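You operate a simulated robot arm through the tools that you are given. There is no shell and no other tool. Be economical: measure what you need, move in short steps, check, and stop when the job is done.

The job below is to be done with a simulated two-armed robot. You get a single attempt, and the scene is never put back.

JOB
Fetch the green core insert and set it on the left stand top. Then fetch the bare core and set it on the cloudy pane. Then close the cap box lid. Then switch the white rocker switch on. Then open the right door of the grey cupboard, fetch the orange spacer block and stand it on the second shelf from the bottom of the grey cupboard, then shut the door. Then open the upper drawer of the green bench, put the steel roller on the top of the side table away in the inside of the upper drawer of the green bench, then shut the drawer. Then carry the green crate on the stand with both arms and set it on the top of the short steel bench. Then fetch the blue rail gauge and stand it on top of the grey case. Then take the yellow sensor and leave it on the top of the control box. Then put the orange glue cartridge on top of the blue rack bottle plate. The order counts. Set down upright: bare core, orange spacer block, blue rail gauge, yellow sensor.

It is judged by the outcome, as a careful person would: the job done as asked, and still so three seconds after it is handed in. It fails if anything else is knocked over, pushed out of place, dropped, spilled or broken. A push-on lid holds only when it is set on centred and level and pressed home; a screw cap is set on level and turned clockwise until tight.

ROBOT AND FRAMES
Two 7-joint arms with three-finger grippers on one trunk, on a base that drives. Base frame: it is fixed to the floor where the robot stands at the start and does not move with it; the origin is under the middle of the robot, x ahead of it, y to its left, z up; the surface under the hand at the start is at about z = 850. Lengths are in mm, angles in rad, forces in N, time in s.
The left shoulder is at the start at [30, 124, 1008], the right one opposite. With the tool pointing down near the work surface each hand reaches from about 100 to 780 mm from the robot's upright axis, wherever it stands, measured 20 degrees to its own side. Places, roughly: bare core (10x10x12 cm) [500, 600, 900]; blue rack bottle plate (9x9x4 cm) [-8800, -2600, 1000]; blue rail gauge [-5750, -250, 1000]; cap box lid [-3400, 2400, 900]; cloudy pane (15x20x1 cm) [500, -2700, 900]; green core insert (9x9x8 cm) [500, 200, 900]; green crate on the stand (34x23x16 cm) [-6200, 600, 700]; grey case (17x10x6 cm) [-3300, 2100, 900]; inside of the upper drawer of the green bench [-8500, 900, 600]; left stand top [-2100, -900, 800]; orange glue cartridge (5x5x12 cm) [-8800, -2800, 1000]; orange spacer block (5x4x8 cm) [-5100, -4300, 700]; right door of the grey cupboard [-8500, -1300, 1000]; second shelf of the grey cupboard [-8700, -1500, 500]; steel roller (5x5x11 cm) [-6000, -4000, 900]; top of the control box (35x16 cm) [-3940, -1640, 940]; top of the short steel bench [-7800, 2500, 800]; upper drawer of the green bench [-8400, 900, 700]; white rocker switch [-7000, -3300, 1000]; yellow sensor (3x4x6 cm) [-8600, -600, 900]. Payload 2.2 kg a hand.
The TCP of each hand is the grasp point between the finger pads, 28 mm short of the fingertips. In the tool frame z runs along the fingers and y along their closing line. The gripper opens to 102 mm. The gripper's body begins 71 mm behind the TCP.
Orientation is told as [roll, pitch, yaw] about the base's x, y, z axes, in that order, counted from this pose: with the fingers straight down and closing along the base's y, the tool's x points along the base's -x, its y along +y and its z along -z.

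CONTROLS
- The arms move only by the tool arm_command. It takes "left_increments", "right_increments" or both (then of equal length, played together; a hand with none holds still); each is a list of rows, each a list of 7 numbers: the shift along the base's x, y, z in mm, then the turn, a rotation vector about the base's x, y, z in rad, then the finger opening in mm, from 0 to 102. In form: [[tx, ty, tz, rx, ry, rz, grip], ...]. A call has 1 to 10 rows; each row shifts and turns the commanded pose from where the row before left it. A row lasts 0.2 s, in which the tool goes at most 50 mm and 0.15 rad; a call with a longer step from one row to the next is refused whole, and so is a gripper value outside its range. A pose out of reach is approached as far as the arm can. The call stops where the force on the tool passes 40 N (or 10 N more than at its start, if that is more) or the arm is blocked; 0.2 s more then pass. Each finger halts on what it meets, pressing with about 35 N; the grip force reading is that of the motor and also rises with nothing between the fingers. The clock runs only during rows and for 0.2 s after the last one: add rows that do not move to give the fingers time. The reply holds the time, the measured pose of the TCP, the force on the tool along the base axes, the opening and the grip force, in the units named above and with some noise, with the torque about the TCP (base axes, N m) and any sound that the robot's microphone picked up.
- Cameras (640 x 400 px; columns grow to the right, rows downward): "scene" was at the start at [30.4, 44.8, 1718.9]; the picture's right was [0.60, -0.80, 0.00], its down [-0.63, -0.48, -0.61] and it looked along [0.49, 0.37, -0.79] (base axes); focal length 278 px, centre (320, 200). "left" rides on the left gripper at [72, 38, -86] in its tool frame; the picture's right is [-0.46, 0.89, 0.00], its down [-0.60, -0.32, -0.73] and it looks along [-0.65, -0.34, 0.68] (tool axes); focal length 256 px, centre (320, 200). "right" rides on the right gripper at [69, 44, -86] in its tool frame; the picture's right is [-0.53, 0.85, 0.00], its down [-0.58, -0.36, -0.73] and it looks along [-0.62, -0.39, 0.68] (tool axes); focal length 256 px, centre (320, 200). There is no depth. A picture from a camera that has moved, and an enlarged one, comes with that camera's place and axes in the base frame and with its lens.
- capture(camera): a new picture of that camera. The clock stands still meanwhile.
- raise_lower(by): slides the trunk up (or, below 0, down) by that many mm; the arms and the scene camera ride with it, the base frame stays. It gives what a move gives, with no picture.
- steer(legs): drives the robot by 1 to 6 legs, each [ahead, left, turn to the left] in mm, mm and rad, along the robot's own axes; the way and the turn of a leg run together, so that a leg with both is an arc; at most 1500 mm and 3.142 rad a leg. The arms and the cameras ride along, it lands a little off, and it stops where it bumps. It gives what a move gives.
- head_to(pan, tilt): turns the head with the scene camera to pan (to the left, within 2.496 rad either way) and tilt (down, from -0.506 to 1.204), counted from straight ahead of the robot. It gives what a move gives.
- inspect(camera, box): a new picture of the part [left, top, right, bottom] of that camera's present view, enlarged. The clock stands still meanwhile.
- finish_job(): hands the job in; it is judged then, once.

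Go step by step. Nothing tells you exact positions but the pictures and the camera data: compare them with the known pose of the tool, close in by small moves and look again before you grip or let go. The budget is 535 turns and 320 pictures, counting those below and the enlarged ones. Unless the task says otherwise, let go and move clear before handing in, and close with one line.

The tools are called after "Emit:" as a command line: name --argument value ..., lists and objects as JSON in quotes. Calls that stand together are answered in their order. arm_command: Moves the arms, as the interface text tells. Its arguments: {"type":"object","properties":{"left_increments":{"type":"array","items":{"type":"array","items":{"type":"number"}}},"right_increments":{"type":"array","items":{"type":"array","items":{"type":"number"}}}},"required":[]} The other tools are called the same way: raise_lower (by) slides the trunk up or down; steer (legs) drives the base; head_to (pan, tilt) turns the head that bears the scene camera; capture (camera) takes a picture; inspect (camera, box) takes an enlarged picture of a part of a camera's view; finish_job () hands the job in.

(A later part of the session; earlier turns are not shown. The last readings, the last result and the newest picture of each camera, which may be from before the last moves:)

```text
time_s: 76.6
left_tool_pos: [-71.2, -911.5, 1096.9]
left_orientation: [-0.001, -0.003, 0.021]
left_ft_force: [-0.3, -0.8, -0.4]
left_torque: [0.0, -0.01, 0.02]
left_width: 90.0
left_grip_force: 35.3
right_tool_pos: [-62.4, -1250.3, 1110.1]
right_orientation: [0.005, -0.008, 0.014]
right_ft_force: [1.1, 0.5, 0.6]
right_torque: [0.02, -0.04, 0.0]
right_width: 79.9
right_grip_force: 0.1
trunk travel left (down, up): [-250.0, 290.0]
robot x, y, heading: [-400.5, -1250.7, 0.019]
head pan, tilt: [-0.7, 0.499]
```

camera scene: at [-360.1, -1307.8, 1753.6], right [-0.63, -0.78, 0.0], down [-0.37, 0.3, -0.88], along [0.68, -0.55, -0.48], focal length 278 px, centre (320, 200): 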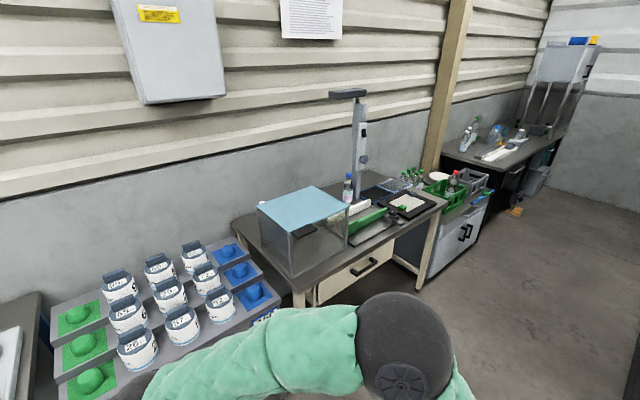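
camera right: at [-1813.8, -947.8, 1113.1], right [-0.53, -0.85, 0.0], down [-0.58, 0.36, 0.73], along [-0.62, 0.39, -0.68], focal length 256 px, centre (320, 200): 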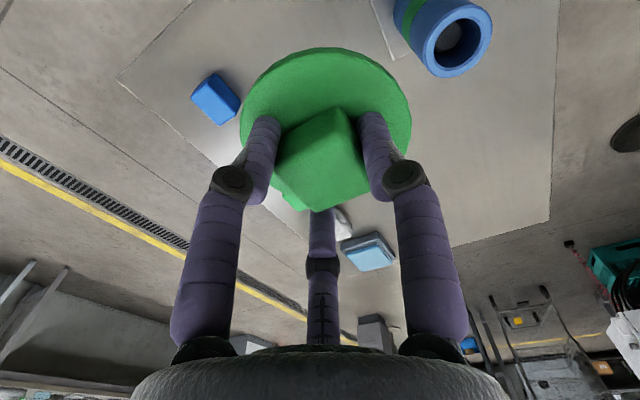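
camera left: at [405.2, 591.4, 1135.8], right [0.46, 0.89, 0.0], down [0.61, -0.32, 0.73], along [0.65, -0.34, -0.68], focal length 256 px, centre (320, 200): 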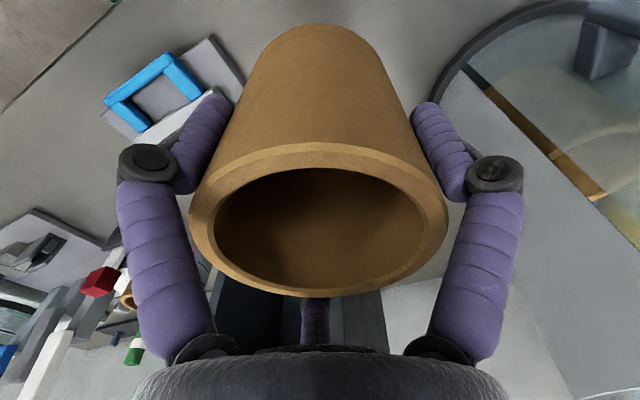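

The pane is the beige panel in a black frame near (490, -2710), and the desk edge is at x≈347. I'll drive there, stopping short of the desk to look.

Emit:
steer --legs '[[0, -1000, 0], [0, -550, 0], [300, 0, -0.02]]'

Emit:
head_to --pan 0.1 --tilt 0.9

Emit:
capture --camera "scene"

```text
time_s: 86.2
left_tool_pos: [256.4, -2484.4, 1096.4]
left_orientation: [0.001, 0.003, -0.029]
left_ft_force: [1.1, 0.1, -1.4]
left_torque: [0.01, 0.0, 0.0]
left_width: 90.4
left_grip_force: 34.6
right_tool_pos: [246.9, -2826.6, 1108.7]
right_orientation: [0.002, -0.008, -0.035]
right_ft_force: [0.8, -0.8, -1.3]
right_torque: [0.0, -0.01, 0.03]
right_width: 79.9
right_grip_force: 0.0
trunk travel left (down, up): [-250.0, 290.0]
robot x, y, heading: [-94.1, -2811.7, -0.032]
head pan, tilt: [-0.7, 0.499]
```

```text
time_s: 87.3
left_tool_pos: [254.8, -2485.8, 1097.0]
left_orientation: [0.0, 0.0, -0.03]
left_ft_force: [0.6, -0.2, -1.3]
left_torque: [-0.01, 0.04, 0.01]
left_width: 90.1
left_grip_force: 35.3
right_tool_pos: [246.0, -2827.1, 1108.8]
right_orientation: [0.002, -0.006, -0.036]
right_ft_force: [-0.2, -0.1, 0.7]
right_torque: [0.03, -0.02, 0.0]
right_width: 80.0
right_grip_force: 0.0
trunk travel left (down, up): [-250.0, 290.0]
robot x, y, heading: [-94.5, -2804.0, -0.034]
head pan, tilt: [0.099, 0.901]
```

```text
287 pictures are left
camera scene: at [-47.6, -2802.8, 1719.8], right [0.06, -1.0, 0.0], down [-0.78, -0.05, -0.62], along [0.62, 0.04, -0.78], focal length 278 px, centre (320, 200)
```

scene: 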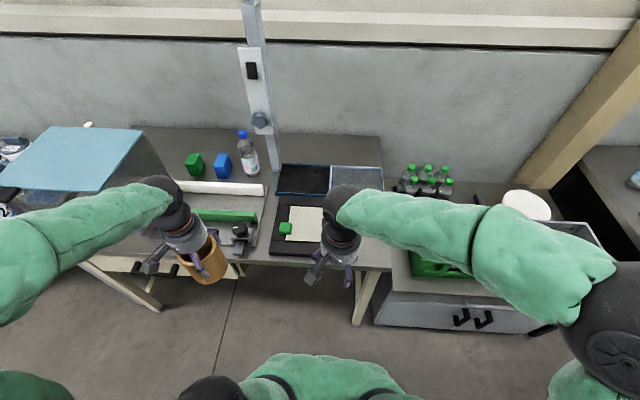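

The right hand hides the pane, so I'll move it aside and look again.

Emit:
arm_command --right_increments '[[-20, -40, 10, 0, 0, 0, 80], [-20, -40, 10, 0, 0, 0, 80], [-20, -40, 10, 0, 0, 0, 80], [-10, -40, 10, 0, 0, 0, 80]]'

Emit:
inspect --camera "scene" --box '[220, 140, 420, 280]'

```text
time_s: 88.3
left_tool_pos: [254.9, -2485.5, 1096.3]
left_orientation: [0.0, 0.001, -0.03]
left_ft_force: [-0.4, -0.1, -0.5]
left_torque: [0.0, -0.02, 0.02]
left_width: 89.8
left_grip_force: 35.2
right_tool_pos: [173.7, -2984.0, 1150.6]
right_orientation: [0.001, -0.007, -0.035]
right_ft_force: [-1.2, -0.6, 0.6]
right_torque: [0.02, -0.05, -0.01]
right_width: 80.0
right_grip_force: 0.0
trunk travel left (down, up): [-250.0, 290.0]
robot x, y, heading: [-92.6, -2808.4, -0.03]
head pan, tilt: [0.099, 0.901]
```

```text
2.86 times, centred on (320, 210) of scene
camera zoom: at [-48.2, -2803.2, 1719.8], right [0.07, -1.0, 0.0], down [-0.78, -0.05, -0.62], along [0.62, 0.04, -0.78], focal length 796 px, centre (320, 171)
```

zoom: 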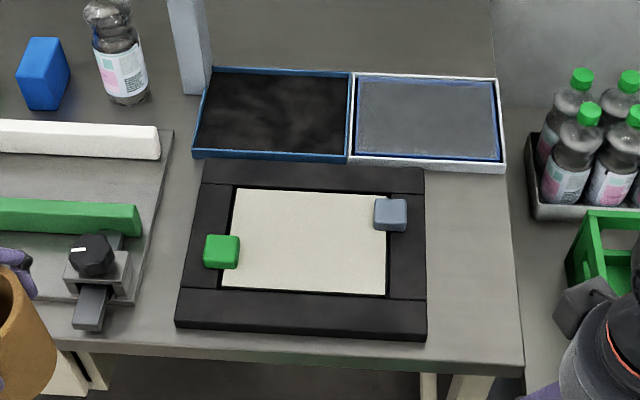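

The pane is centred at about (515, -2750) with z≈865 and a 167 mm free gap between the two small blocks. I'll move the core over it.

Emit:
arm_command --left_increments '[[32.5, -33, -3, 0, 0, 0.004, 80], [32.5, -33, -3, 0, 0, 0.004, 80], [32.5, -33, -3, 0, 0, 0.004, 80], [32.5, -33, -3, 0, 0, 0.004, 80], [32.5, -33, -3, 0, 0, 0.004, 80], [32.5, -33, -3, 0, 0, 0.004, 80], [32.5, -33, -3, 0, 0, 0.004, 80], [32.5, -33, -3, 0, 0, 0.002, 80], [0, 0, 0, 0, 0, 0, 80]]'

Emit:
inspect --camera "scene" --box '[220, 140, 420, 280]'

Emit:
capture --camera "left"

```text
time_s: 90.3
left_tool_pos: [515.3, -2751.8, 1073.4]
left_orientation: [-0.001, 0.0, 0.002]
left_ft_force: [-0.1, -0.5, -0.4]
left_torque: [-0.01, 0.0, 0.02]
left_width: 90.1
left_grip_force: 35.6
right_tool_pos: [174.3, -2983.8, 1150.7]
right_orientation: [0.001, -0.006, -0.035]
right_ft_force: [1.1, 0.0, 0.5]
right_torque: [-0.01, 0.0, -0.01]
right_width: 80.2
right_grip_force: 0.0
trunk travel left (down, up): [-250.0, 290.0]
robot x, y, heading: [-94.5, -2808.3, -0.032]
head pan, tilt: [0.099, 0.901]
```

```text
2.86 times, centred on (320, 210) of scene
camera zoom: at [-48.7, -2802.0, 1719.8], right [0.07, -1.0, 0.0], down [-0.78, -0.05, -0.62], along [0.62, 0.04, -0.78], focal length 796 px, centre (320, 171)
```

zoom: 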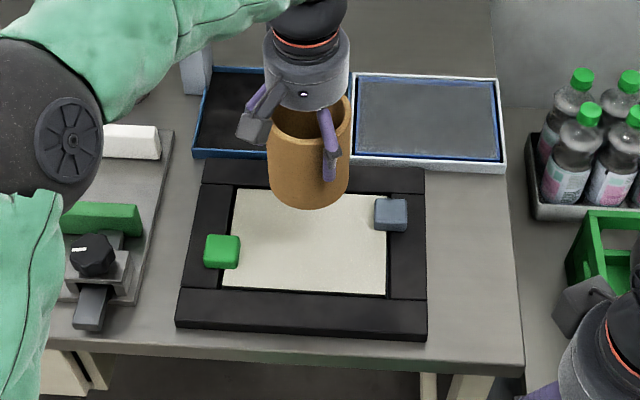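

```text
284 pictures are left
camera left: at [441.9, -2713.3, 1160.3], right [0.46, 0.89, 0.0], down [0.6, -0.32, 0.73], along [0.65, -0.34, -0.68], focal length 256 px, centre (320, 200)
```

left: 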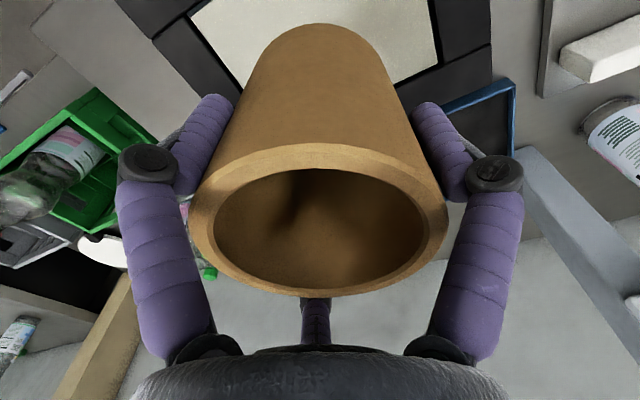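

The core lines up with the middle of the pane. I'll go down quickly at first, then slowly to contact.

Emit:
arm_command --left_increments '[[0, 0, -35, 0, 0, 0, 80], [0, 0, -35, 0, 0, 0, 80], [0, 0, -20, 0, 0, 0, 80], [0, 0, 0, 0, 0, 0, 80]]'

Emit:
inspect --camera "scene" --box '[220, 140, 420, 280]'

```text
time_s: 91.3
left_tool_pos: [514.8, -2751.8, 982.6]
left_orientation: [-0.001, 0.0, -0.001]
left_ft_force: [-0.9, -0.1, -0.5]
left_torque: [0.05, -0.01, -0.01]
left_width: 90.3
left_grip_force: 34.6
right_tool_pos: [174.6, -2984.3, 1150.5]
right_orientation: [0.001, -0.008, -0.035]
right_ft_force: [-0.5, -0.1, 0.3]
right_torque: [-0.02, -0.02, 0.03]
right_width: 79.9
right_grip_force: 0.1
trunk travel left (down, up): [-250.0, 290.0]
robot x, y, heading: [-94.5, -2806.7, -0.031]
head pan, tilt: [0.099, 0.901]
```

```text
2.86 times, centred on (320, 210) of scene
camera zoom: at [-47.5, -2803.1, 1719.8], right [0.07, -1.0, 0.0], down [-0.78, -0.05, -0.62], along [0.62, 0.04, -0.78], focal length 796 px, centre (320, 171)
```

zoom: 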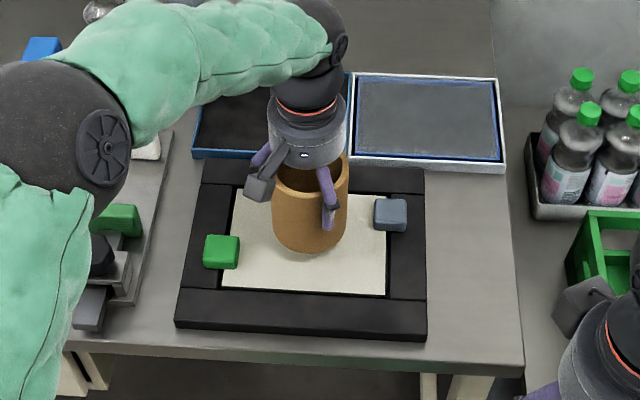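

Emit:
arm_command --left_increments '[[0, 0, -10, 0, 0, 0, 80], [0, 0, -8, 0, 0, 0, 80], [0, 0, -6, 0, 0, 0, 80], [0, 0, -5, 0, 0, 0, 80], [0, 0, -5, 0, 0, 0, 80], [0, 0, -4, 0, 0, 0, 80], [0, 0, -4, 0, 0, 0, 80], [0, 0, -4, 0, 0, 0, 80], [0, 0, -4, 0, 0, 0, 80], [0, 0, -4, 0, 0, 0, 80]]'

```text
time_s: 93.1
left_tool_pos: [518.9, -2750.2, 944.3]
left_orientation: [-0.003, -0.012, 0.003]
left_ft_force: [-6.3, 0.0, 17.4]
left_torque: [0.58, 0.62, 0.29]
left_width: 90.3
left_grip_force: 34.9
right_tool_pos: [174.1, -2982.8, 1150.3]
right_orientation: [0.005, -0.007, -0.033]
right_ft_force: [0.5, -1.4, 0.4]
right_torque: [0.02, -0.01, -0.02]
right_width: 80.1
right_grip_force: 0.1
trunk travel left (down, up): [-250.0, 290.0]
robot x, y, heading: [-97.1, -2808.1, -0.029]
head pan, tilt: [0.099, 0.901]
stopped in row 8 (left hand): the force on the tool passed its limit at 43 N (the readings are from after the stop); the commanded pose is now the measured one
```

It's seated on the pane. I'll open and rise straight up.

Emit:
arm_command --left_increments '[[0, 0, 1, 0, 0, 0, 90], [0, 0, 0, 0, 0, 0, 102], [0, 0, 0, 0, 0, 0, 102], [0, 0, 10, 0, 0, 0, 102], [0, 0, 25, 0, 0, 0, 102], [0, 0, 40, 0, 0, 0, 102], [0, 0, 40, 0, 0, 0, 102], [0, 0, 40, 0, 0, 0, 102], [-30, 0, 30, 0, 0, 0, 102], [-40, 20, 0, 0, 0, 0, 102]]'

Emit:
inspect --camera "scene" --box '[220, 140, 420, 280]'

```text
time_s: 95.3
left_tool_pos: [446.5, -2730.8, 1126.5]
left_orientation: [-0.002, -0.012, 0.002]
left_ft_force: [0.7, 0.3, -0.3]
left_torque: [-0.03, -0.05, -0.01]
left_width: 102.1
left_grip_force: 0.1
right_tool_pos: [173.7, -2982.7, 1151.3]
right_orientation: [0.002, -0.01, -0.038]
right_ft_force: [0.2, -0.4, 0.2]
right_torque: [-0.03, -0.02, 0.01]
right_width: 79.9
right_grip_force: 0.0
trunk travel left (down, up): [-250.0, 290.0]
robot x, y, heading: [-93.4, -2803.9, -0.037]
head pan, tilt: [0.099, 0.901]
```

```text
2.86 times, centred on (320, 210) of scene
camera zoom: at [-48.9, -2801.6, 1719.8], right [0.07, -1.0, 0.0], down [-0.78, -0.05, -0.62], along [0.62, 0.04, -0.78], focal length 796 px, centre (320, 171)
```

zoom: 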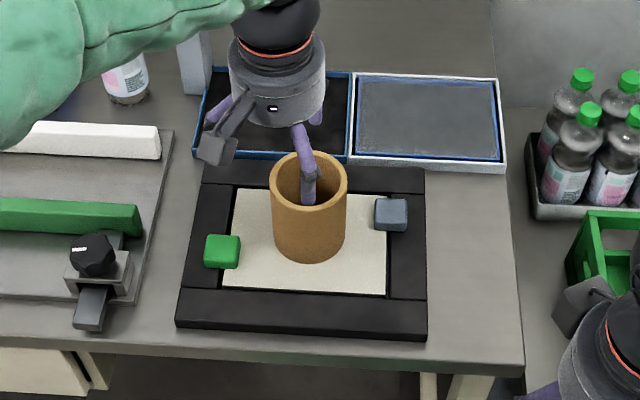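

Core is set. Next is the cap box lid on the long bench at the left wall, whose front edge is at y≈2050. I'll tuck the arm and drive there facing +y.

Emit:
arm_command --left_increments '[[-45, 15, 5, 0, 0, 0, 102], [-45, 15, 5, 0, 0, 0, 102], [-45, 15, 5, 0, 0, 0, 102], [-35, 15, 5, 0, 0, 0, 102]]'

Emit:
steer --legs '[[-450, 0, 0], [0, 0, 1.606], [1500, 0, 0], [1500, 0, 0], [1000, 1400, 0], [150, 1400, 0]]'

Emit:
head_to --pan 0 --tilt 0.6

Emit:
capture --camera "scene"

```text
time_s: 96.3
left_tool_pos: [278.3, -2669.3, 1147.6]
left_orientation: [-0.002, -0.01, 0.002]
left_ft_force: [0.8, 1.1, 0.4]
left_torque: [0.01, 0.0, 0.02]
left_width: 101.8
left_grip_force: 0.0
right_tool_pos: [172.6, -2983.8, 1150.2]
right_orientation: [0.003, -0.007, -0.036]
right_ft_force: [0.0, 0.4, 0.5]
right_torque: [0.02, 0.01, 0.0]
right_width: 80.2
right_grip_force: 0.2
trunk travel left (down, up): [-250.0, 290.0]
robot x, y, heading: [-97.4, -2810.7, -0.029]
head pan, tilt: [0.099, 0.901]
```

```text
refused: leg 5 is longer than a leg can be; nothing moved
```

```text
time_s: 97.1
left_tool_pos: [280.7, -2669.1, 1145.4]
left_orientation: [-0.001, -0.009, 0.001]
left_ft_force: [-0.8, 0.3, -0.4]
left_torque: [0.0, 0.0, -0.02]
left_width: 102.1
left_grip_force: 0.1
right_tool_pos: [174.6, -2983.9, 1150.7]
right_orientation: [0.001, -0.007, -0.035]
right_ft_force: [-0.2, -0.4, -0.2]
right_torque: [0.03, 0.0, 0.05]
right_width: 80.0
right_grip_force: 0.0
trunk travel left (down, up): [-250.0, 290.0]
robot x, y, heading: [-95.7, -2807.0, -0.032]
head pan, tilt: [0.0, 0.6]
```

```text
281 pictures are left
camera scene: at [-34.9, -2810.7, 1744.5], right [-0.03, -1.0, 0.0], down [-0.57, 0.02, -0.82], along [0.82, -0.03, -0.57], focal length 278 px, centre (320, 200)
```

scene: 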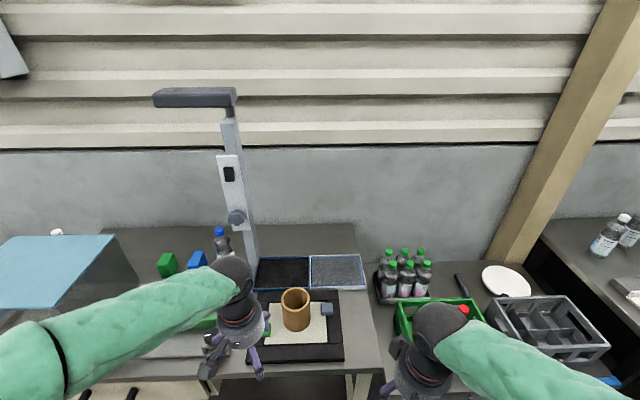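

A leg was too long diagonally; I'll shorten it.

Emit:
steer --legs '[[-450, 0, 0], [0, 0, 1.606], [1500, 0, 0], [1500, 0, 0], [900, 1100, 0], [250, 1400, 0]]'

Emit:
capture --camera "scene"

```text
time_s: 99.8
left_tool_pos: [-156.4, -2650.4, 1146.5]
left_orientation: [-0.004, -0.008, 0.004]
left_ft_force: [1.0, 0.6, -0.1]
left_torque: [-0.01, 0.02, 0.0]
left_width: 101.9
left_grip_force: 0.0
right_tool_pos: [-261.6, -2963.9, 1150.9]
right_orientation: [0.001, -0.006, -0.036]
right_ft_force: [0.2, -0.5, -0.3]
right_torque: [0.0, 0.0, 0.03]
right_width: 79.9
right_grip_force: 0.1
trunk travel left (down, up): [-250.0, 290.0]
robot x, y, heading: [-536.4, -2789.6, -0.03]
head pan, tilt: [0.0, 0.6]
stopped in leg 1: the robot was blocked; the commanded pose is now the measured one
```

```text
280 pictures are left
camera scene: at [-470.4, -2791.9, 1744.5], right [-0.03, -1.0, 0.0], down [-0.57, 0.02, -0.82], along [0.82, -0.03, -0.57], focal length 278 px, centre (320, 200)
```

scene: 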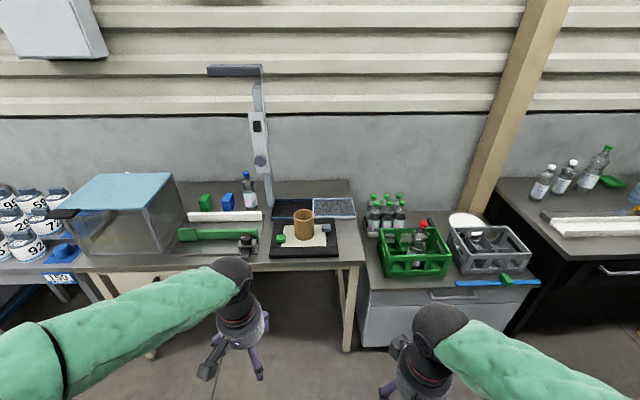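

The base just touched something behind it (the booth). I'll ease forward, sidestep left, then turn and go on.

Emit:
steer --legs '[[120, 0, 0], [0, 900, 0], [0, 0, 1.6], [1500, 0, 0], [900, 900, 0], [400, 1000, 0]]'

Emit:
capture --camera "scene"

```text
time_s: 127.3
left_tool_pos: [-2334.8, 1297.4, 1146.4]
left_orientation: [0.0, -0.007, 1.579]
left_ft_force: [0.4, -1.2, -0.2]
left_torque: [0.0, 0.03, -0.01]
left_width: 101.8
left_grip_force: 0.1
right_tool_pos: [-2021.4, 1195.4, 1150.4]
right_orientation: [0.001, -0.007, 1.543]
right_ft_force: [0.0, 0.9, -0.3]
right_torque: [0.01, 0.0, 0.02]
right_width: 80.1
right_grip_force: 0.1
trunk travel left (down, up): [-250.0, 290.0]
robot x, y, heading: [-2195.9, 927.7, 1.544]
head pan, tilt: [0.0, 0.6]
```

```text
279 pictures are left
camera scene: at [-2192.5, 983.8, 1744.6], right [1.0, -0.03, 0.0], down [-0.01, -0.56, -0.82], along [0.02, 0.82, -0.57], focal length 278 px, centre (320, 200)
```

scene: 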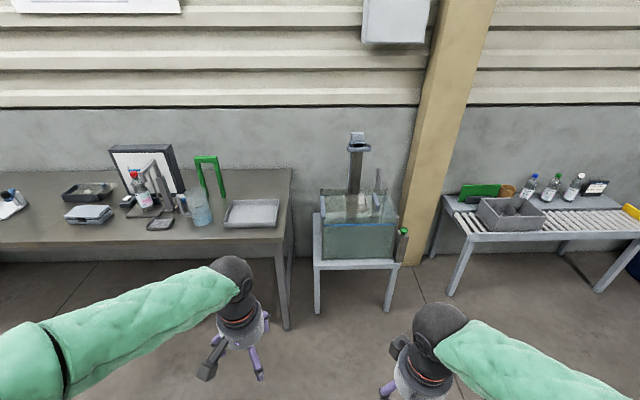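

The bench with the grey case and the dark open box is to my left. I'll drive over in front of it.

Emit:
steer --legs '[[250, 1150, 0.027]]'

Emit:
head_to --pan 0.15 --tilt 0.6

Emit:
capture --camera "scene"

```text
time_s: 133.2
left_tool_pos: [-3474.3, 1559.2, 1145.5]
left_orientation: [-0.002, -0.009, 1.616]
left_ft_force: [0.3, -0.3, 0.0]
left_torque: [-0.04, -0.02, 0.0]
left_width: 102.3
left_grip_force: 0.0
right_tool_pos: [-3154.9, 1468.8, 1150.1]
right_orientation: [0.0, -0.008, 1.579]
right_ft_force: [0.4, -0.1, 0.5]
right_torque: [-0.02, -0.03, 0.02]
right_width: 79.8
right_grip_force: 0.0
trunk travel left (down, up): [-250.0, 290.0]
robot x, y, heading: [-3319.4, 1193.3, 1.578]
head pan, tilt: [0.0, 0.6]
```

```text
time_s: 133.9
left_tool_pos: [-3474.1, 1560.1, 1146.2]
left_orientation: [-0.003, -0.012, 1.615]
left_ft_force: [0.4, -0.2, 0.4]
left_torque: [0.03, 0.02, -0.02]
left_width: 102.2
left_grip_force: 0.2
right_tool_pos: [-3156.1, 1468.1, 1150.4]
right_orientation: [0.003, -0.007, 1.577]
right_ft_force: [-0.3, 0.2, -0.2]
right_torque: [-0.02, -0.02, 0.0]
right_width: 80.1
right_grip_force: 0.2
trunk travel left (down, up): [-250.0, 290.0]
robot x, y, heading: [-3320.0, 1190.4, 1.58]
head pan, tilt: [0.15, 0.6]
```

```text
278 pictures are left
camera scene: at [-3332.4, 1249.0, 1744.6], right [0.99, 0.16, 0.0], down [0.09, -0.56, -0.83], along [-0.13, 0.81, -0.56], focal length 278 px, centre (320, 200)
```

scene: 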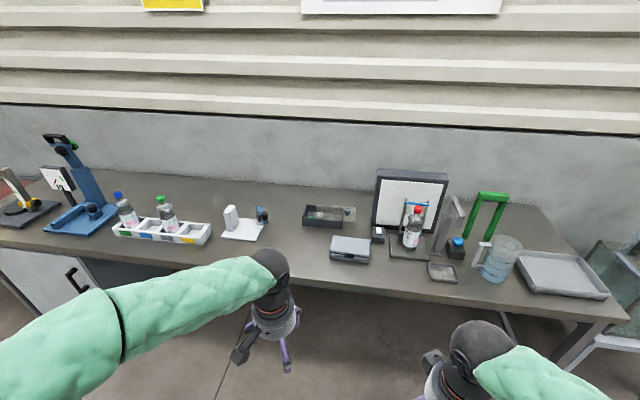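

Emit:
inspect --camera "scene" --box '[280, 190, 400, 270]'

```text
5.00 times, centred on (340, 230) of scene
camera zoom: at [-3332.4, 1249.0, 1744.6], right [0.99, 0.16, 0.0], down [0.09, -0.56, -0.83], along [-0.13, 0.81, -0.56], focal length 1393 px, centre (220, 50)
```

zoom: 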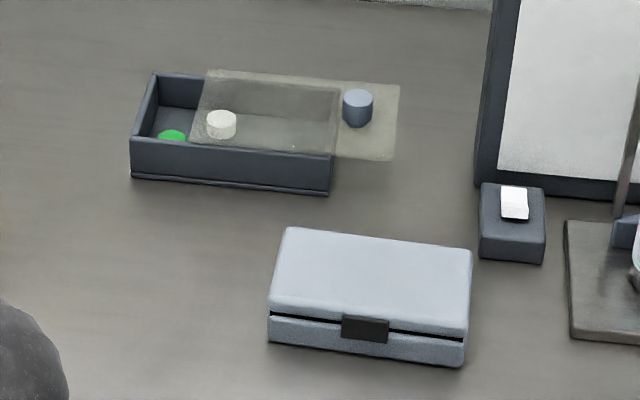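

The cap box has a clear sliding lid, stuck out about 62 mm to the right, with a knob near (-3372, 2383). I'll drive closer so the left hand can reach it.

Emit:
steer --legs '[[540, 0, -0.008]]'

Emit:
head_to --pan 0.05 --tilt 0.85

Emit:
capture --camera "scene"

Emit:
capture --camera "left"

```text
time_s: 137.0
left_tool_pos: [-3463.5, 2095.3, 1146.6]
left_orientation: [-0.002, -0.009, 1.592]
left_ft_force: [0.2, 1.1, -0.1]
left_torque: [-0.01, 0.01, 0.01]
left_width: 102.1
left_grip_force: 0.0
right_tool_pos: [-3147.6, 1997.3, 1151.1]
right_orientation: [0.002, -0.007, 1.553]
right_ft_force: [0.1, 0.5, -0.2]
right_torque: [-0.01, -0.03, 0.02]
right_width: 79.9
right_grip_force: 0.0
trunk travel left (down, up): [-250.0, 290.0]
robot x, y, heading: [-3318.5, 1724.8, 1.557]
head pan, tilt: [0.15, 0.6]
```

```text
time_s: 137.8
left_tool_pos: [-3464.9, 2094.4, 1145.9]
left_orientation: [-0.001, -0.009, 1.593]
left_ft_force: [0.8, 0.4, -0.1]
left_torque: [0.0, 0.01, 0.01]
left_width: 102.3
left_grip_force: 0.2
right_tool_pos: [-3146.2, 1997.0, 1150.3]
right_orientation: [0.001, -0.006, 1.552]
right_ft_force: [0.5, 0.0, -0.3]
right_torque: [0.0, -0.01, 0.01]
right_width: 80.1
right_grip_force: 0.1
trunk travel left (down, up): [-250.0, 290.0]
robot x, y, heading: [-3318.5, 1724.2, 1.559]
head pan, tilt: [0.051, 0.85]
```

```text
276 pictures are left
camera scene: at [-3320.6, 1772.1, 1723.7], right [1.0, 0.04, 0.0], down [0.03, -0.75, -0.66], along [-0.02, 0.66, -0.75], focal length 278 px, centre (320, 200)
```

scene: 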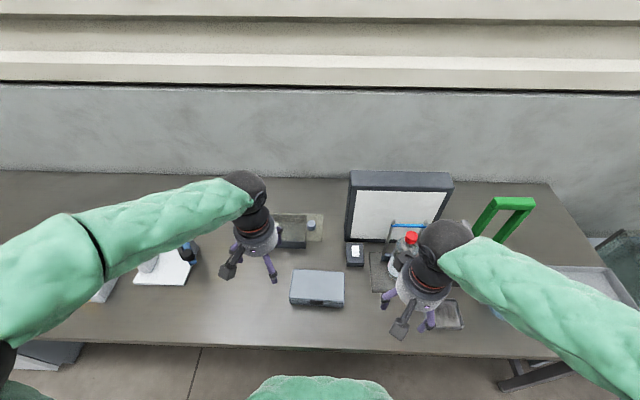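

```text
275 pictures are left
camera left: at [-3500.2, 2021.0, 1232.0], right [-0.89, 0.45, 0.0], down [0.3, 0.6, 0.74], along [0.33, 0.66, -0.68], focal length 256 px, centre (320, 200)
```

left: 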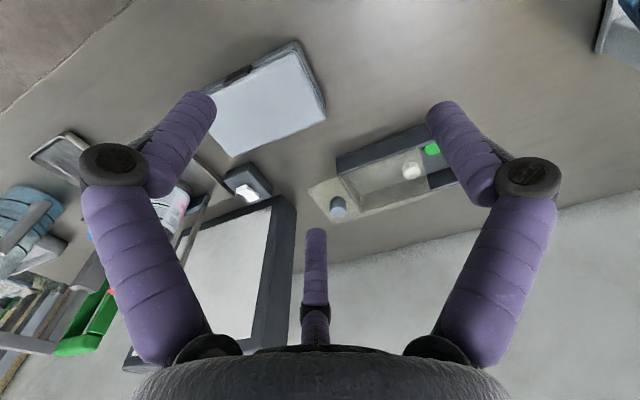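

The knob is near (-3368, 2373), z≈905. I'll bring the left hand above it with the fingers closing along x.

Emit:
arm_command --left_increments '[[14, 40, -20, 0, 0, -0.003, 60], [14, 40, -20, 0, 0, -0.003, 60], [14, 40, -20, 0, 0, -0.003, 60], [14, 40, -20, 0, 0, -0.003, 60], [14, 40, -20, 0, 0, -0.003, 60], [14, 40, -20, 0, 0, -0.003, 60], [13, 39, -16, 0, 0, -0.003, 60], [0, 0, 0, 0, 0, 0, 60]]'

Emit:
capture --camera "left"

Emit:
inspect --camera "scene" --box '[250, 180, 370, 260]'

```text
time_s: 139.6
left_tool_pos: [-3368.5, 2373.7, 1013.5]
left_orientation: [-0.002, -0.011, 1.571]
left_ft_force: [0.0, -0.7, -0.7]
left_torque: [0.02, -0.01, -0.01]
left_width: 60.1
left_grip_force: 0.2
right_tool_pos: [-3148.1, 1994.7, 1150.5]
right_orientation: [0.002, -0.007, 1.554]
right_ft_force: [0.1, -0.9, -0.6]
right_torque: [0.01, 0.02, 0.03]
right_width: 80.1
right_grip_force: 0.0
trunk travel left (down, up): [-250.0, 290.0]
robot x, y, heading: [-3314.3, 1723.5, 1.557]
head pan, tilt: [0.051, 0.85]
```

```text
274 pictures are left
camera left: at [-3406.1, 2300.2, 1098.6], right [-0.89, 0.46, 0.0], down [0.32, 0.6, 0.74], along [0.34, 0.65, -0.67], focal length 256 px, centre (320, 200)
```

left: 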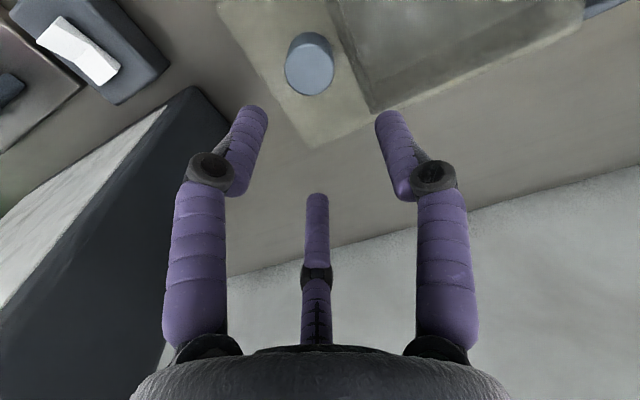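

```text
5.00 times, centred on (310, 220) of scene
camera zoom: at [-3321.0, 1770.9, 1723.8], right [1.0, 0.04, 0.0], down [0.03, -0.75, -0.66], along [-0.02, 0.66, -0.75], focal length 1393 px, centre (370, 100)
```

zoom: 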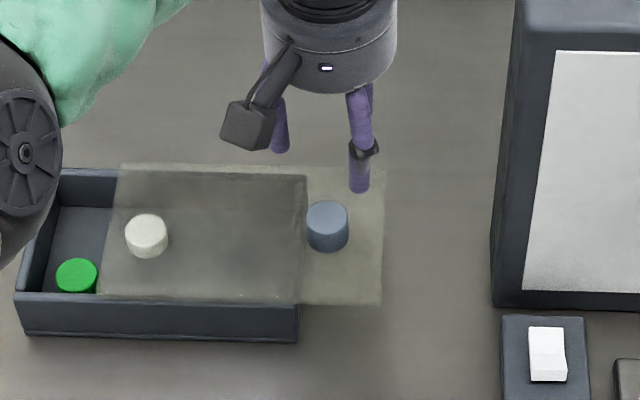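

Triangulating, the knob is at (-3376, 2344) with its top near z≈930. I'll move over it and check again lower.

Emit:
arm_command --left_increments '[[-7, -30, -15, 0, 0, 0, 60], [0, 0, -30, 0, 0, 0, 60], [0, 0, 0, 0, 0, 0, 60]]'

Emit:
capture --camera "left"

Emit:
inspect --camera "scene" --box '[250, 180, 370, 260]'

```text
time_s: 140.4
left_tool_pos: [-3375.8, 2343.5, 966.9]
left_orientation: [-0.001, -0.01, 1.572]
left_ft_force: [0.5, -0.6, 0.0]
left_torque: [0.03, 0.01, -0.01]
left_width: 59.8
left_grip_force: 0.0
right_tool_pos: [-3147.4, 1995.0, 1151.4]
right_orientation: [0.002, -0.009, 1.554]
right_ft_force: [0.0, 0.2, 0.0]
right_torque: [0.05, 0.01, 0.0]
right_width: 80.2
right_grip_force: 0.0
trunk travel left (down, up): [-250.0, 290.0]
robot x, y, heading: [-3320.1, 1722.5, 1.552]
head pan, tilt: [0.051, 0.85]
```

```text
272 pictures are left
camera left: at [-3413.6, 2270.4, 1052.6], right [-0.89, 0.46, 0.0], down [0.32, 0.6, 0.74], along [0.34, 0.65, -0.67], focal length 256 px, centre (320, 200)
```

left: 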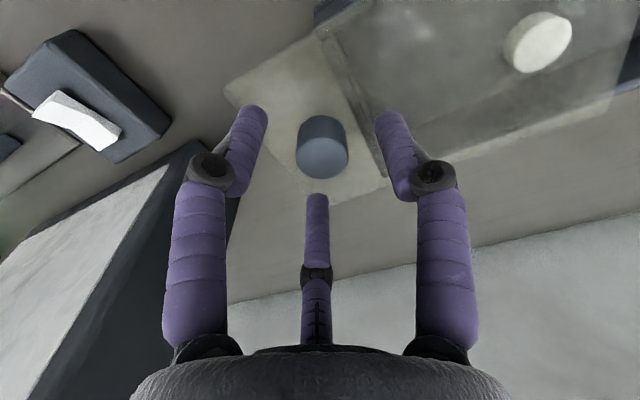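

```text
5.00 times, centred on (310, 220) of scene
camera zoom: at [-3320.9, 1770.8, 1723.7], right [1.0, 0.04, 0.0], down [0.03, -0.75, -0.66], along [-0.02, 0.66, -0.75], focal length 1393 px, centre (370, 100)
```

zoom: 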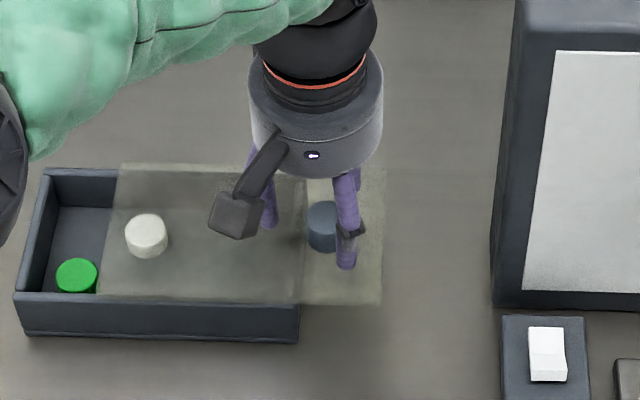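

The knob is about (-3375, 2350) with its top near z≈938. I'll nudge y by +6, go down so the tips straddle it just above the lid, and close.

Emit:
arm_command --left_increments '[[0, 6, -10, 0, 0, 0, 60], [0, 0, -8, 0, 0, 0, 60], [0, 0, -4, 0, 0, 0, 60], [0, 0, 0, 0, 0, 0, 40], [0, 0, 0, 0, 0, 0, 15], [0, 0, 0, 0, 0, 0, 15], [0, 0, 0, 0, 0, 0, 15]]'

Emit:
capture --camera "left"

```text
time_s: 142.0
left_tool_pos: [-3375.1, 2351.3, 944.1]
left_orientation: [0.0, -0.011, 1.571]
left_ft_force: [-0.9, 6.9, 0.1]
left_torque: [0.29, 0.04, -0.12]
left_width: 28.6
left_grip_force: 45.7
right_tool_pos: [-3147.9, 1996.8, 1149.5]
right_orientation: [0.002, -0.007, 1.554]
right_ft_force: [-0.2, 0.8, 0.0]
right_torque: [-0.01, 0.04, 0.0]
right_width: 80.0
right_grip_force: 0.1
trunk travel left (down, up): [-250.0, 290.0]
robot x, y, heading: [-3319.0, 1724.8, 1.558]
head pan, tilt: [0.051, 0.85]
```

```text
270 pictures are left
camera left: at [-3412.8, 2278.2, 1029.7], right [-0.89, 0.46, 0.0], down [0.32, 0.6, 0.74], along [0.34, 0.65, -0.67], focal length 256 px, centre (320, 200)
```

left: 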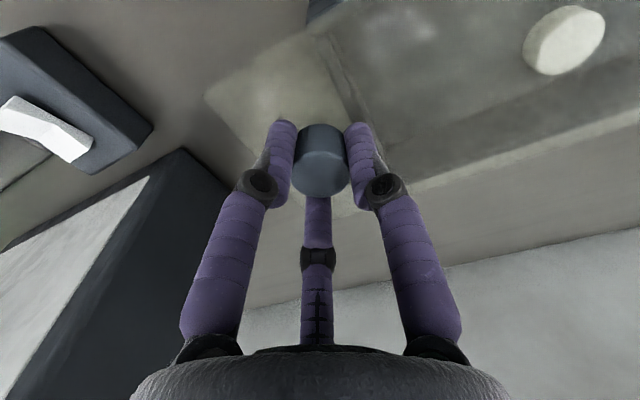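

The knob is gripped at 28.6 mm. I'll slide it left in small steps.

Emit:
arm_command --left_increments '[[-8, 0, 0, 0, 0, 0, 15], [-8, 0, 0, 0, 0, 0, 15], [-8, 0, 0, 0, 0, 0, 15], [-8, 0, 0, 0, 0, 0, 15], [-8, 0, 0, 0, 0, 0, 15], [-8, 0, 0, 0, 0, 0, 15]]'

Emit:
inspect --camera "scene" --box '[250, 180, 370, 260]'

```text
time_s: 143.4
left_tool_pos: [-3421.4, 2351.6, 945.2]
left_orientation: [-0.001, -0.009, 1.571]
left_ft_force: [0.7, 7.6, 0.1]
left_torque: [0.53, -0.33, -0.14]
left_width: 29.0
left_grip_force: 44.7
right_tool_pos: [-3148.0, 1996.4, 1150.5]
right_orientation: [0.002, -0.008, 1.554]
right_ft_force: [0.6, 0.1, 0.5]
right_torque: [-0.02, 0.02, 0.01]
right_width: 79.8
right_grip_force: 0.0
trunk travel left (down, up): [-250.0, 290.0]
robot x, y, heading: [-3322.4, 1722.8, 1.551]
head pan, tilt: [0.051, 0.85]
```

```text
5.00 times, centred on (310, 220) of scene
camera zoom: at [-3320.7, 1773.3, 1723.7], right [1.0, 0.04, 0.0], down [0.03, -0.75, -0.66], along [-0.02, 0.66, -0.75], focal length 1393 px, centre (370, 100)
```

zoom: 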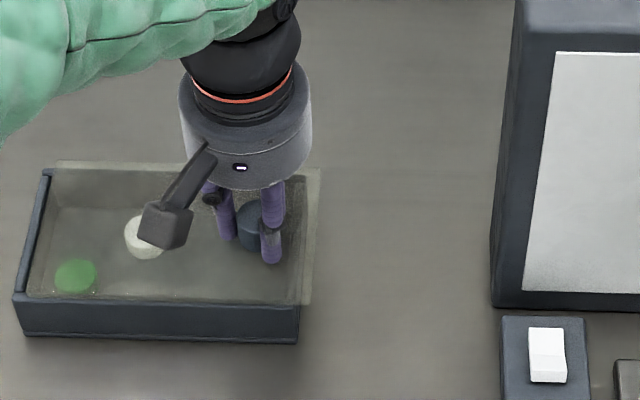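

It's sliding with about 14 mm to go. I'll continue gently until it meets the stop.

Emit:
arm_command --left_increments '[[-4, 0, 0, 0, 0, 0, 15], [-4, 0, 0, 0, 0, 0, 15], [-3, 0, 0, 0, 0, 0, 15], [-2, 0, 0, 0, 0, 0, 15], [-2, 0, 0, 0, 0, 0, 15], [-2, 0, 0, 0, 0, 0, 15], [-2, 0, 0, 0, 0, 0, 15], [-2, 0, 0, 0, 0, 0, 15]]'

Emit:
inspect --camera "scene" --box '[250, 180, 370, 260]'

```text
time_s: 145.1
left_tool_pos: [-3433.3, 2352.3, 944.5]
left_orientation: [-0.007, -0.012, 1.566]
left_ft_force: [13.7, 2.9, 0.0]
left_torque: [0.25, -0.54, -0.18]
left_width: 29.0
left_grip_force: 44.5
right_tool_pos: [-3146.8, 1996.0, 1150.8]
right_orientation: [0.002, -0.008, 1.55]
right_ft_force: [-1.1, 0.2, 0.6]
right_torque: [0.01, -0.05, 0.02]
right_width: 80.0
right_grip_force: 0.1
trunk travel left (down, up): [-250.0, 290.0]
robot x, y, heading: [-3315.7, 1724.4, 1.551]
head pan, tilt: [0.051, 0.85]
stopped in row 8 (left hand): the force on the tool passed its limit at 42 N (the readings are from after the stop); the commanded pose is now the measured one
```

```text
5.00 times, centred on (310, 220) of scene
camera zoom: at [-3319.8, 1772.8, 1723.6], right [1.0, 0.03, 0.0], down [0.03, -0.75, -0.66], along [-0.02, 0.66, -0.75], focal length 1393 px, centre (370, 100)
```

zoom: 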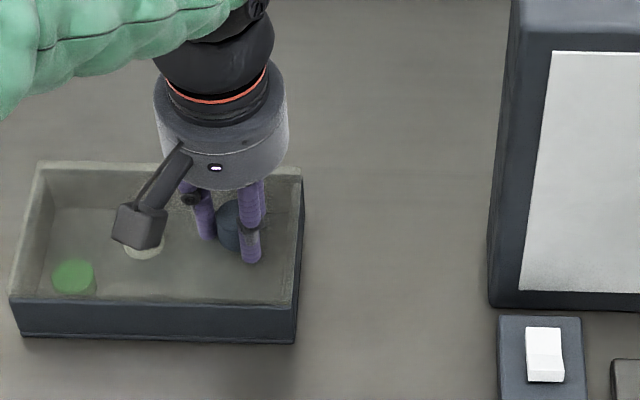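

The lid is against its stop and closed. I'll release and rise away.

Emit:
arm_command --left_increments '[[1, 0, 0, 0, 0, 0, 40], [0, 0, 0, 0, 0, 0, 60], [0, 0, 0, 0, 0, 0, 60], [0, 0, 30, 0, 0, 0, 60], [0, 0, 45, 0, 0, 0, 60], [0, 0, 45, 0, 0, 0, 60], [0, -45, 20, 0, 0, 0, 60], [0, -45, 20, 0, 0, 0, 60], [0, -45, 20, 0, 0, 0, 60], [0, -45, 10, 0, 0, 0, 60]]'

Emit:
inspect --camera "scene" --box '[250, 180, 390, 310]'

```text
time_s: 147.3
left_tool_pos: [-3434.5, 2167.6, 1134.9]
left_orientation: [-0.008, -0.014, 1.568]
left_ft_force: [-0.4, -0.5, 0.4]
left_torque: [0.01, -0.01, 0.0]
left_width: 60.0
left_grip_force: 0.1
right_tool_pos: [-3147.0, 1994.5, 1150.5]
right_orientation: [0.002, -0.009, 1.552]
right_ft_force: [0.1, 0.0, 0.5]
right_torque: [0.03, 0.01, 0.04]
right_width: 80.1
right_grip_force: 0.1
trunk travel left (down, up): [-250.0, 290.0]
robot x, y, heading: [-3317.4, 1724.5, 1.557]
head pan, tilt: [0.051, 0.85]
```

```text
3.08 times, centred on (320, 245) of scene
camera zoom: at [-3320.3, 1770.4, 1723.7], right [1.0, 0.03, 0.0], down [0.03, -0.75, -0.66], along [-0.02, 0.66, -0.75], focal length 857 px, centre (320, 62)
```

zoom: 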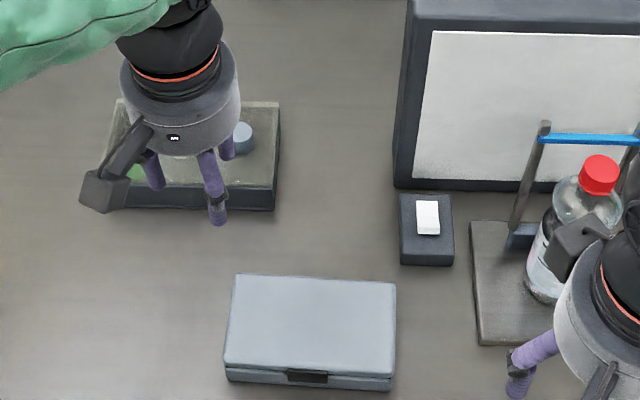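

The lid is shut. Next is the white rocker switch near (-7000, -3300). I'll back off, turn to -x and survey the way.

Emit:
steer --legs '[[-700, 0, 0], [0, 0, 1.585]]'

Emit:
head_to --pan 0.5 --tilt 0.3

Emit:
capture --camera "scene"

```text
time_s: 155.0
left_tool_pos: [-3762.8, 898.7, 1134.7]
left_orientation: [-0.006, -0.013, -3.096]
left_ft_force: [0.0, 0.7, 0.1]
left_torque: [0.0, 0.03, -0.03]
left_width: 60.1
left_grip_force: 0.0
right_tool_pos: [-3603.1, 1197.0, 1151.7]
right_orientation: [0.004, -0.007, -3.109]
right_ft_force: [-0.7, -0.4, -0.3]
right_torque: [0.0, -0.01, -0.02]
right_width: 79.9
right_grip_force: 0.0
trunk travel left (down, up): [-250.0, 290.0]
robot x, y, heading: [-3319.1, 1041.3, -3.109]
head pan, tilt: [0.051, 0.85]
```

```text
time_s: 156.0
left_tool_pos: [-3763.1, 894.4, 1134.7]
left_orientation: [-0.01, -0.012, -3.095]
left_ft_force: [1.5, 0.4, 0.5]
left_torque: [0.0, 0.02, -0.01]
left_width: 59.7
left_grip_force: 0.1
right_tool_pos: [-3603.0, 1191.4, 1152.2]
right_orientation: [-0.001, -0.008, -3.111]
right_ft_force: [0.8, 1.0, -0.1]
right_torque: [-0.01, 0.0, -0.01]
right_width: 80.2
right_grip_force: 0.0
trunk travel left (down, up): [-250.0, 290.0]
robot x, y, heading: [-3323.7, 1034.9, -3.11]
head pan, tilt: [0.499, 0.3]
```

```text
266 pictures are left
camera scene: at [-3373.8, 1000.5, 1773.2], right [-0.51, 0.86, 0.0], down [0.26, 0.15, -0.96], along [-0.82, -0.49, -0.29], focal length 278 px, centre (320, 200)
```

scene: 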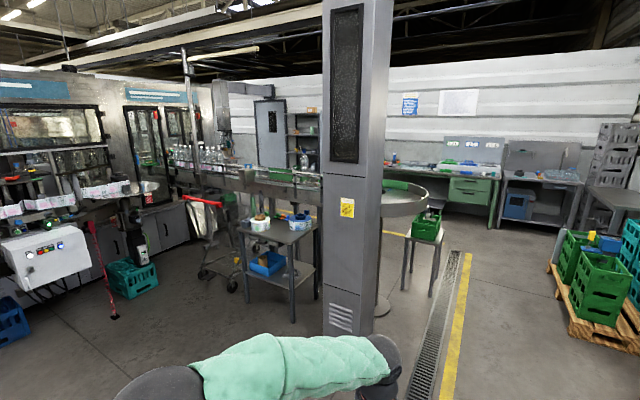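

I'll zoom in on the area beyond the conveyor to map the route.

Emit:
inspect --camera "scene" --box '[150, 80, 350, 205]'

Emit:
inspect --camera "scene" --box '[0, 100, 240, 330]'

Emit:
inspect --camera "scene" --box '[370, 110, 640, 290]'

```text
3.20 times, centred on (250, 142) of scene
camera zoom: at [-3373.8, 1000.5, 1773.2], right [-0.51, 0.86, 0.0], down [0.26, 0.15, -0.96], along [-0.82, -0.49, -0.29], focal length 891 px, centre (544, 384)
```

zoom: 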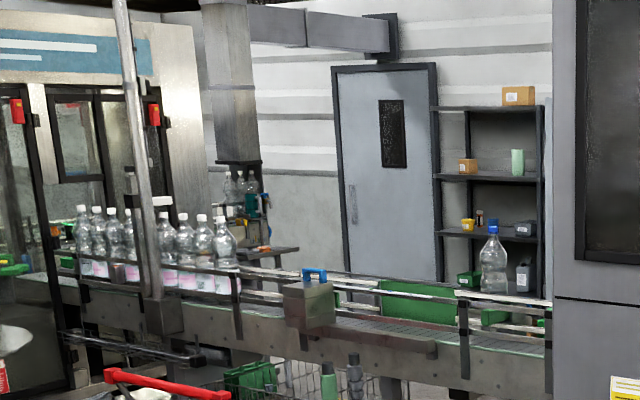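

```text
1.74 times, centred on (120, 215) of scene
camera zoom: at [-3373.8, 1000.5, 1773.2], right [-0.51, 0.86, 0.0], down [0.26, 0.15, -0.96], along [-0.82, -0.49, -0.29], focal length 484 px, centre (668, 174)
```

zoom: 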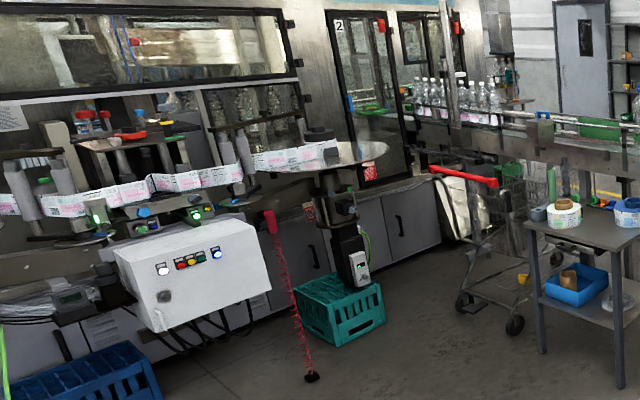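

```text
2.22 times, centred on (505, 200) of scene
camera zoom: at [-3373.8, 1000.5, 1773.2], right [-0.51, 0.86, 0.0], down [0.26, 0.15, -0.96], along [-0.82, -0.49, -0.29], focal length 619 px, centre (-91, 200)
```

zoom: 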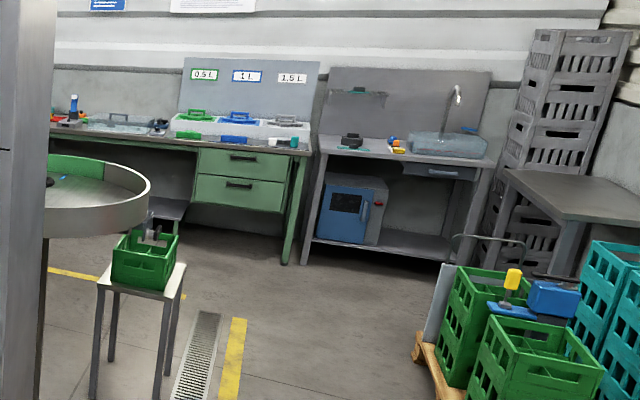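

The way is round the west side: along y≈1315 between the crate stool and the pallet, then down past the rotary table. I'll drive the first stretch and look again.

Emit:
steer --legs '[[0, -280, -0.032], [1500, 0, 0]]'

Emit:
head_to --pan 0.1 --tilt 0.45

Emit:
capture --camera "scene"

```text
time_s: 164.9
left_tool_pos: [-5261.2, 1144.2, 1133.1]
left_orientation: [-0.01, -0.013, -3.091]
left_ft_force: [-0.7, -0.1, 0.4]
left_torque: [-0.02, -0.02, 0.01]
left_width: 59.8
left_grip_force: 0.0
right_tool_pos: [-5103.5, 1442.8, 1152.1]
right_orientation: [-0.001, -0.008, -3.106]
right_ft_force: [-0.7, 0.5, 0.4]
right_torque: [0.0, 0.01, 0.02]
right_width: 80.0
right_grip_force: 0.1
trunk travel left (down, up): [-250.0, 290.0]
robot x, y, heading: [-4820.9, 1289.8, -3.106]
head pan, tilt: [0.499, 0.3]
```

```text
time_s: 165.8
left_tool_pos: [-5261.3, 1143.0, 1132.6]
left_orientation: [-0.009, -0.012, -3.091]
left_ft_force: [-0.7, 0.4, -0.5]
left_torque: [0.04, 0.02, 0.03]
left_width: 60.1
left_grip_force: 0.0
right_tool_pos: [-5103.9, 1441.5, 1152.0]
right_orientation: [-0.002, -0.007, -3.107]
right_ft_force: [0.1, -0.3, -0.7]
right_torque: [-0.02, 0.0, -0.02]
right_width: 80.0
right_grip_force: 0.1
trunk travel left (down, up): [-250.0, 290.0]
robot x, y, heading: [-4823.2, 1290.6, -3.102]
head pan, tilt: [0.099, 0.45]
```

```text
262 pictures are left
camera scene: at [-4884.2, 1277.8, 1758.2], right [-0.14, 0.99, 0.0], down [0.43, 0.06, -0.9], along [-0.89, -0.12, -0.44], focal length 278 px, centre (320, 200)
```

scene: 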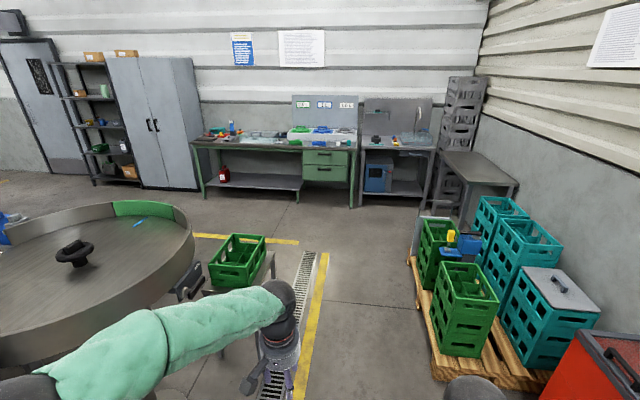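

The corridor along the drain is clear. I'll go on to x≈-7300, then turn to face -y.

Emit:
steer --legs '[[1500, 0, -0.037], [1000, 0, 0], [0, 0, 1.57]]'

Emit:
head_to --pan 0.2 --tilt 0.35

Emit:
capture --camera "scene"

```text
time_s: 182.0
left_tool_pos: [-7247.4, 828.2, 1133.0]
left_orientation: [-0.011, -0.012, -1.592]
left_ft_force: [1.0, 0.4, 0.3]
left_torque: [0.02, 0.05, -0.01]
left_width: 60.0
left_grip_force: 0.1
right_tool_pos: [-7533.7, 1006.1, 1151.5]
right_orientation: [-0.002, -0.007, -1.608]
right_ft_force: [0.4, 0.2, -0.1]
right_torque: [0.0, -0.03, -0.01]
right_width: 79.9
right_grip_force: 0.1
trunk travel left (down, up): [-250.0, 290.0]
robot x, y, heading: [-7363.1, 1273.2, -1.607]
head pan, tilt: [0.099, 0.45]
```

```text
time_s: 182.6
left_tool_pos: [-7246.9, 829.1, 1133.1]
left_orientation: [-0.011, -0.013, -1.592]
left_ft_force: [-0.2, -0.2, -0.6]
left_torque: [0.0, 0.0, -0.02]
left_width: 59.8
left_grip_force: 0.0
right_tool_pos: [-7533.7, 1007.5, 1151.4]
right_orientation: [-0.001, -0.006, -1.608]
right_ft_force: [-0.1, -0.1, -0.4]
right_torque: [-0.04, 0.0, 0.01]
right_width: 80.2
right_grip_force: 0.1
trunk travel left (down, up): [-250.0, 290.0]
robot x, y, heading: [-7361.6, 1273.0, -1.605]
head pan, tilt: [0.201, 0.351]
```

```text
261 pictures are left
camera scene: at [-7345.2, 1212.8, 1767.3], right [-0.99, -0.17, 0.0], down [-0.06, 0.34, -0.94], along [0.15, -0.93, -0.34], focal length 278 px, centre (320, 200)
```

scene: 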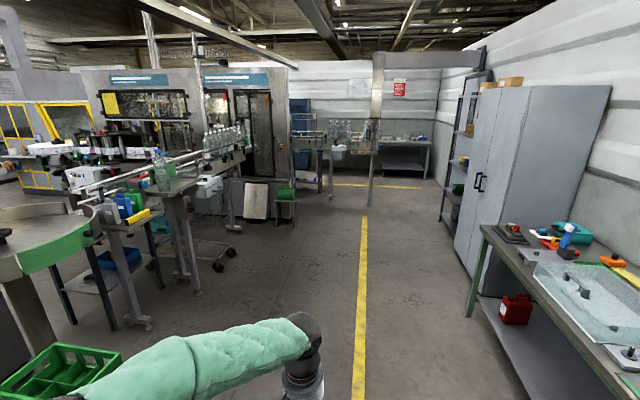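

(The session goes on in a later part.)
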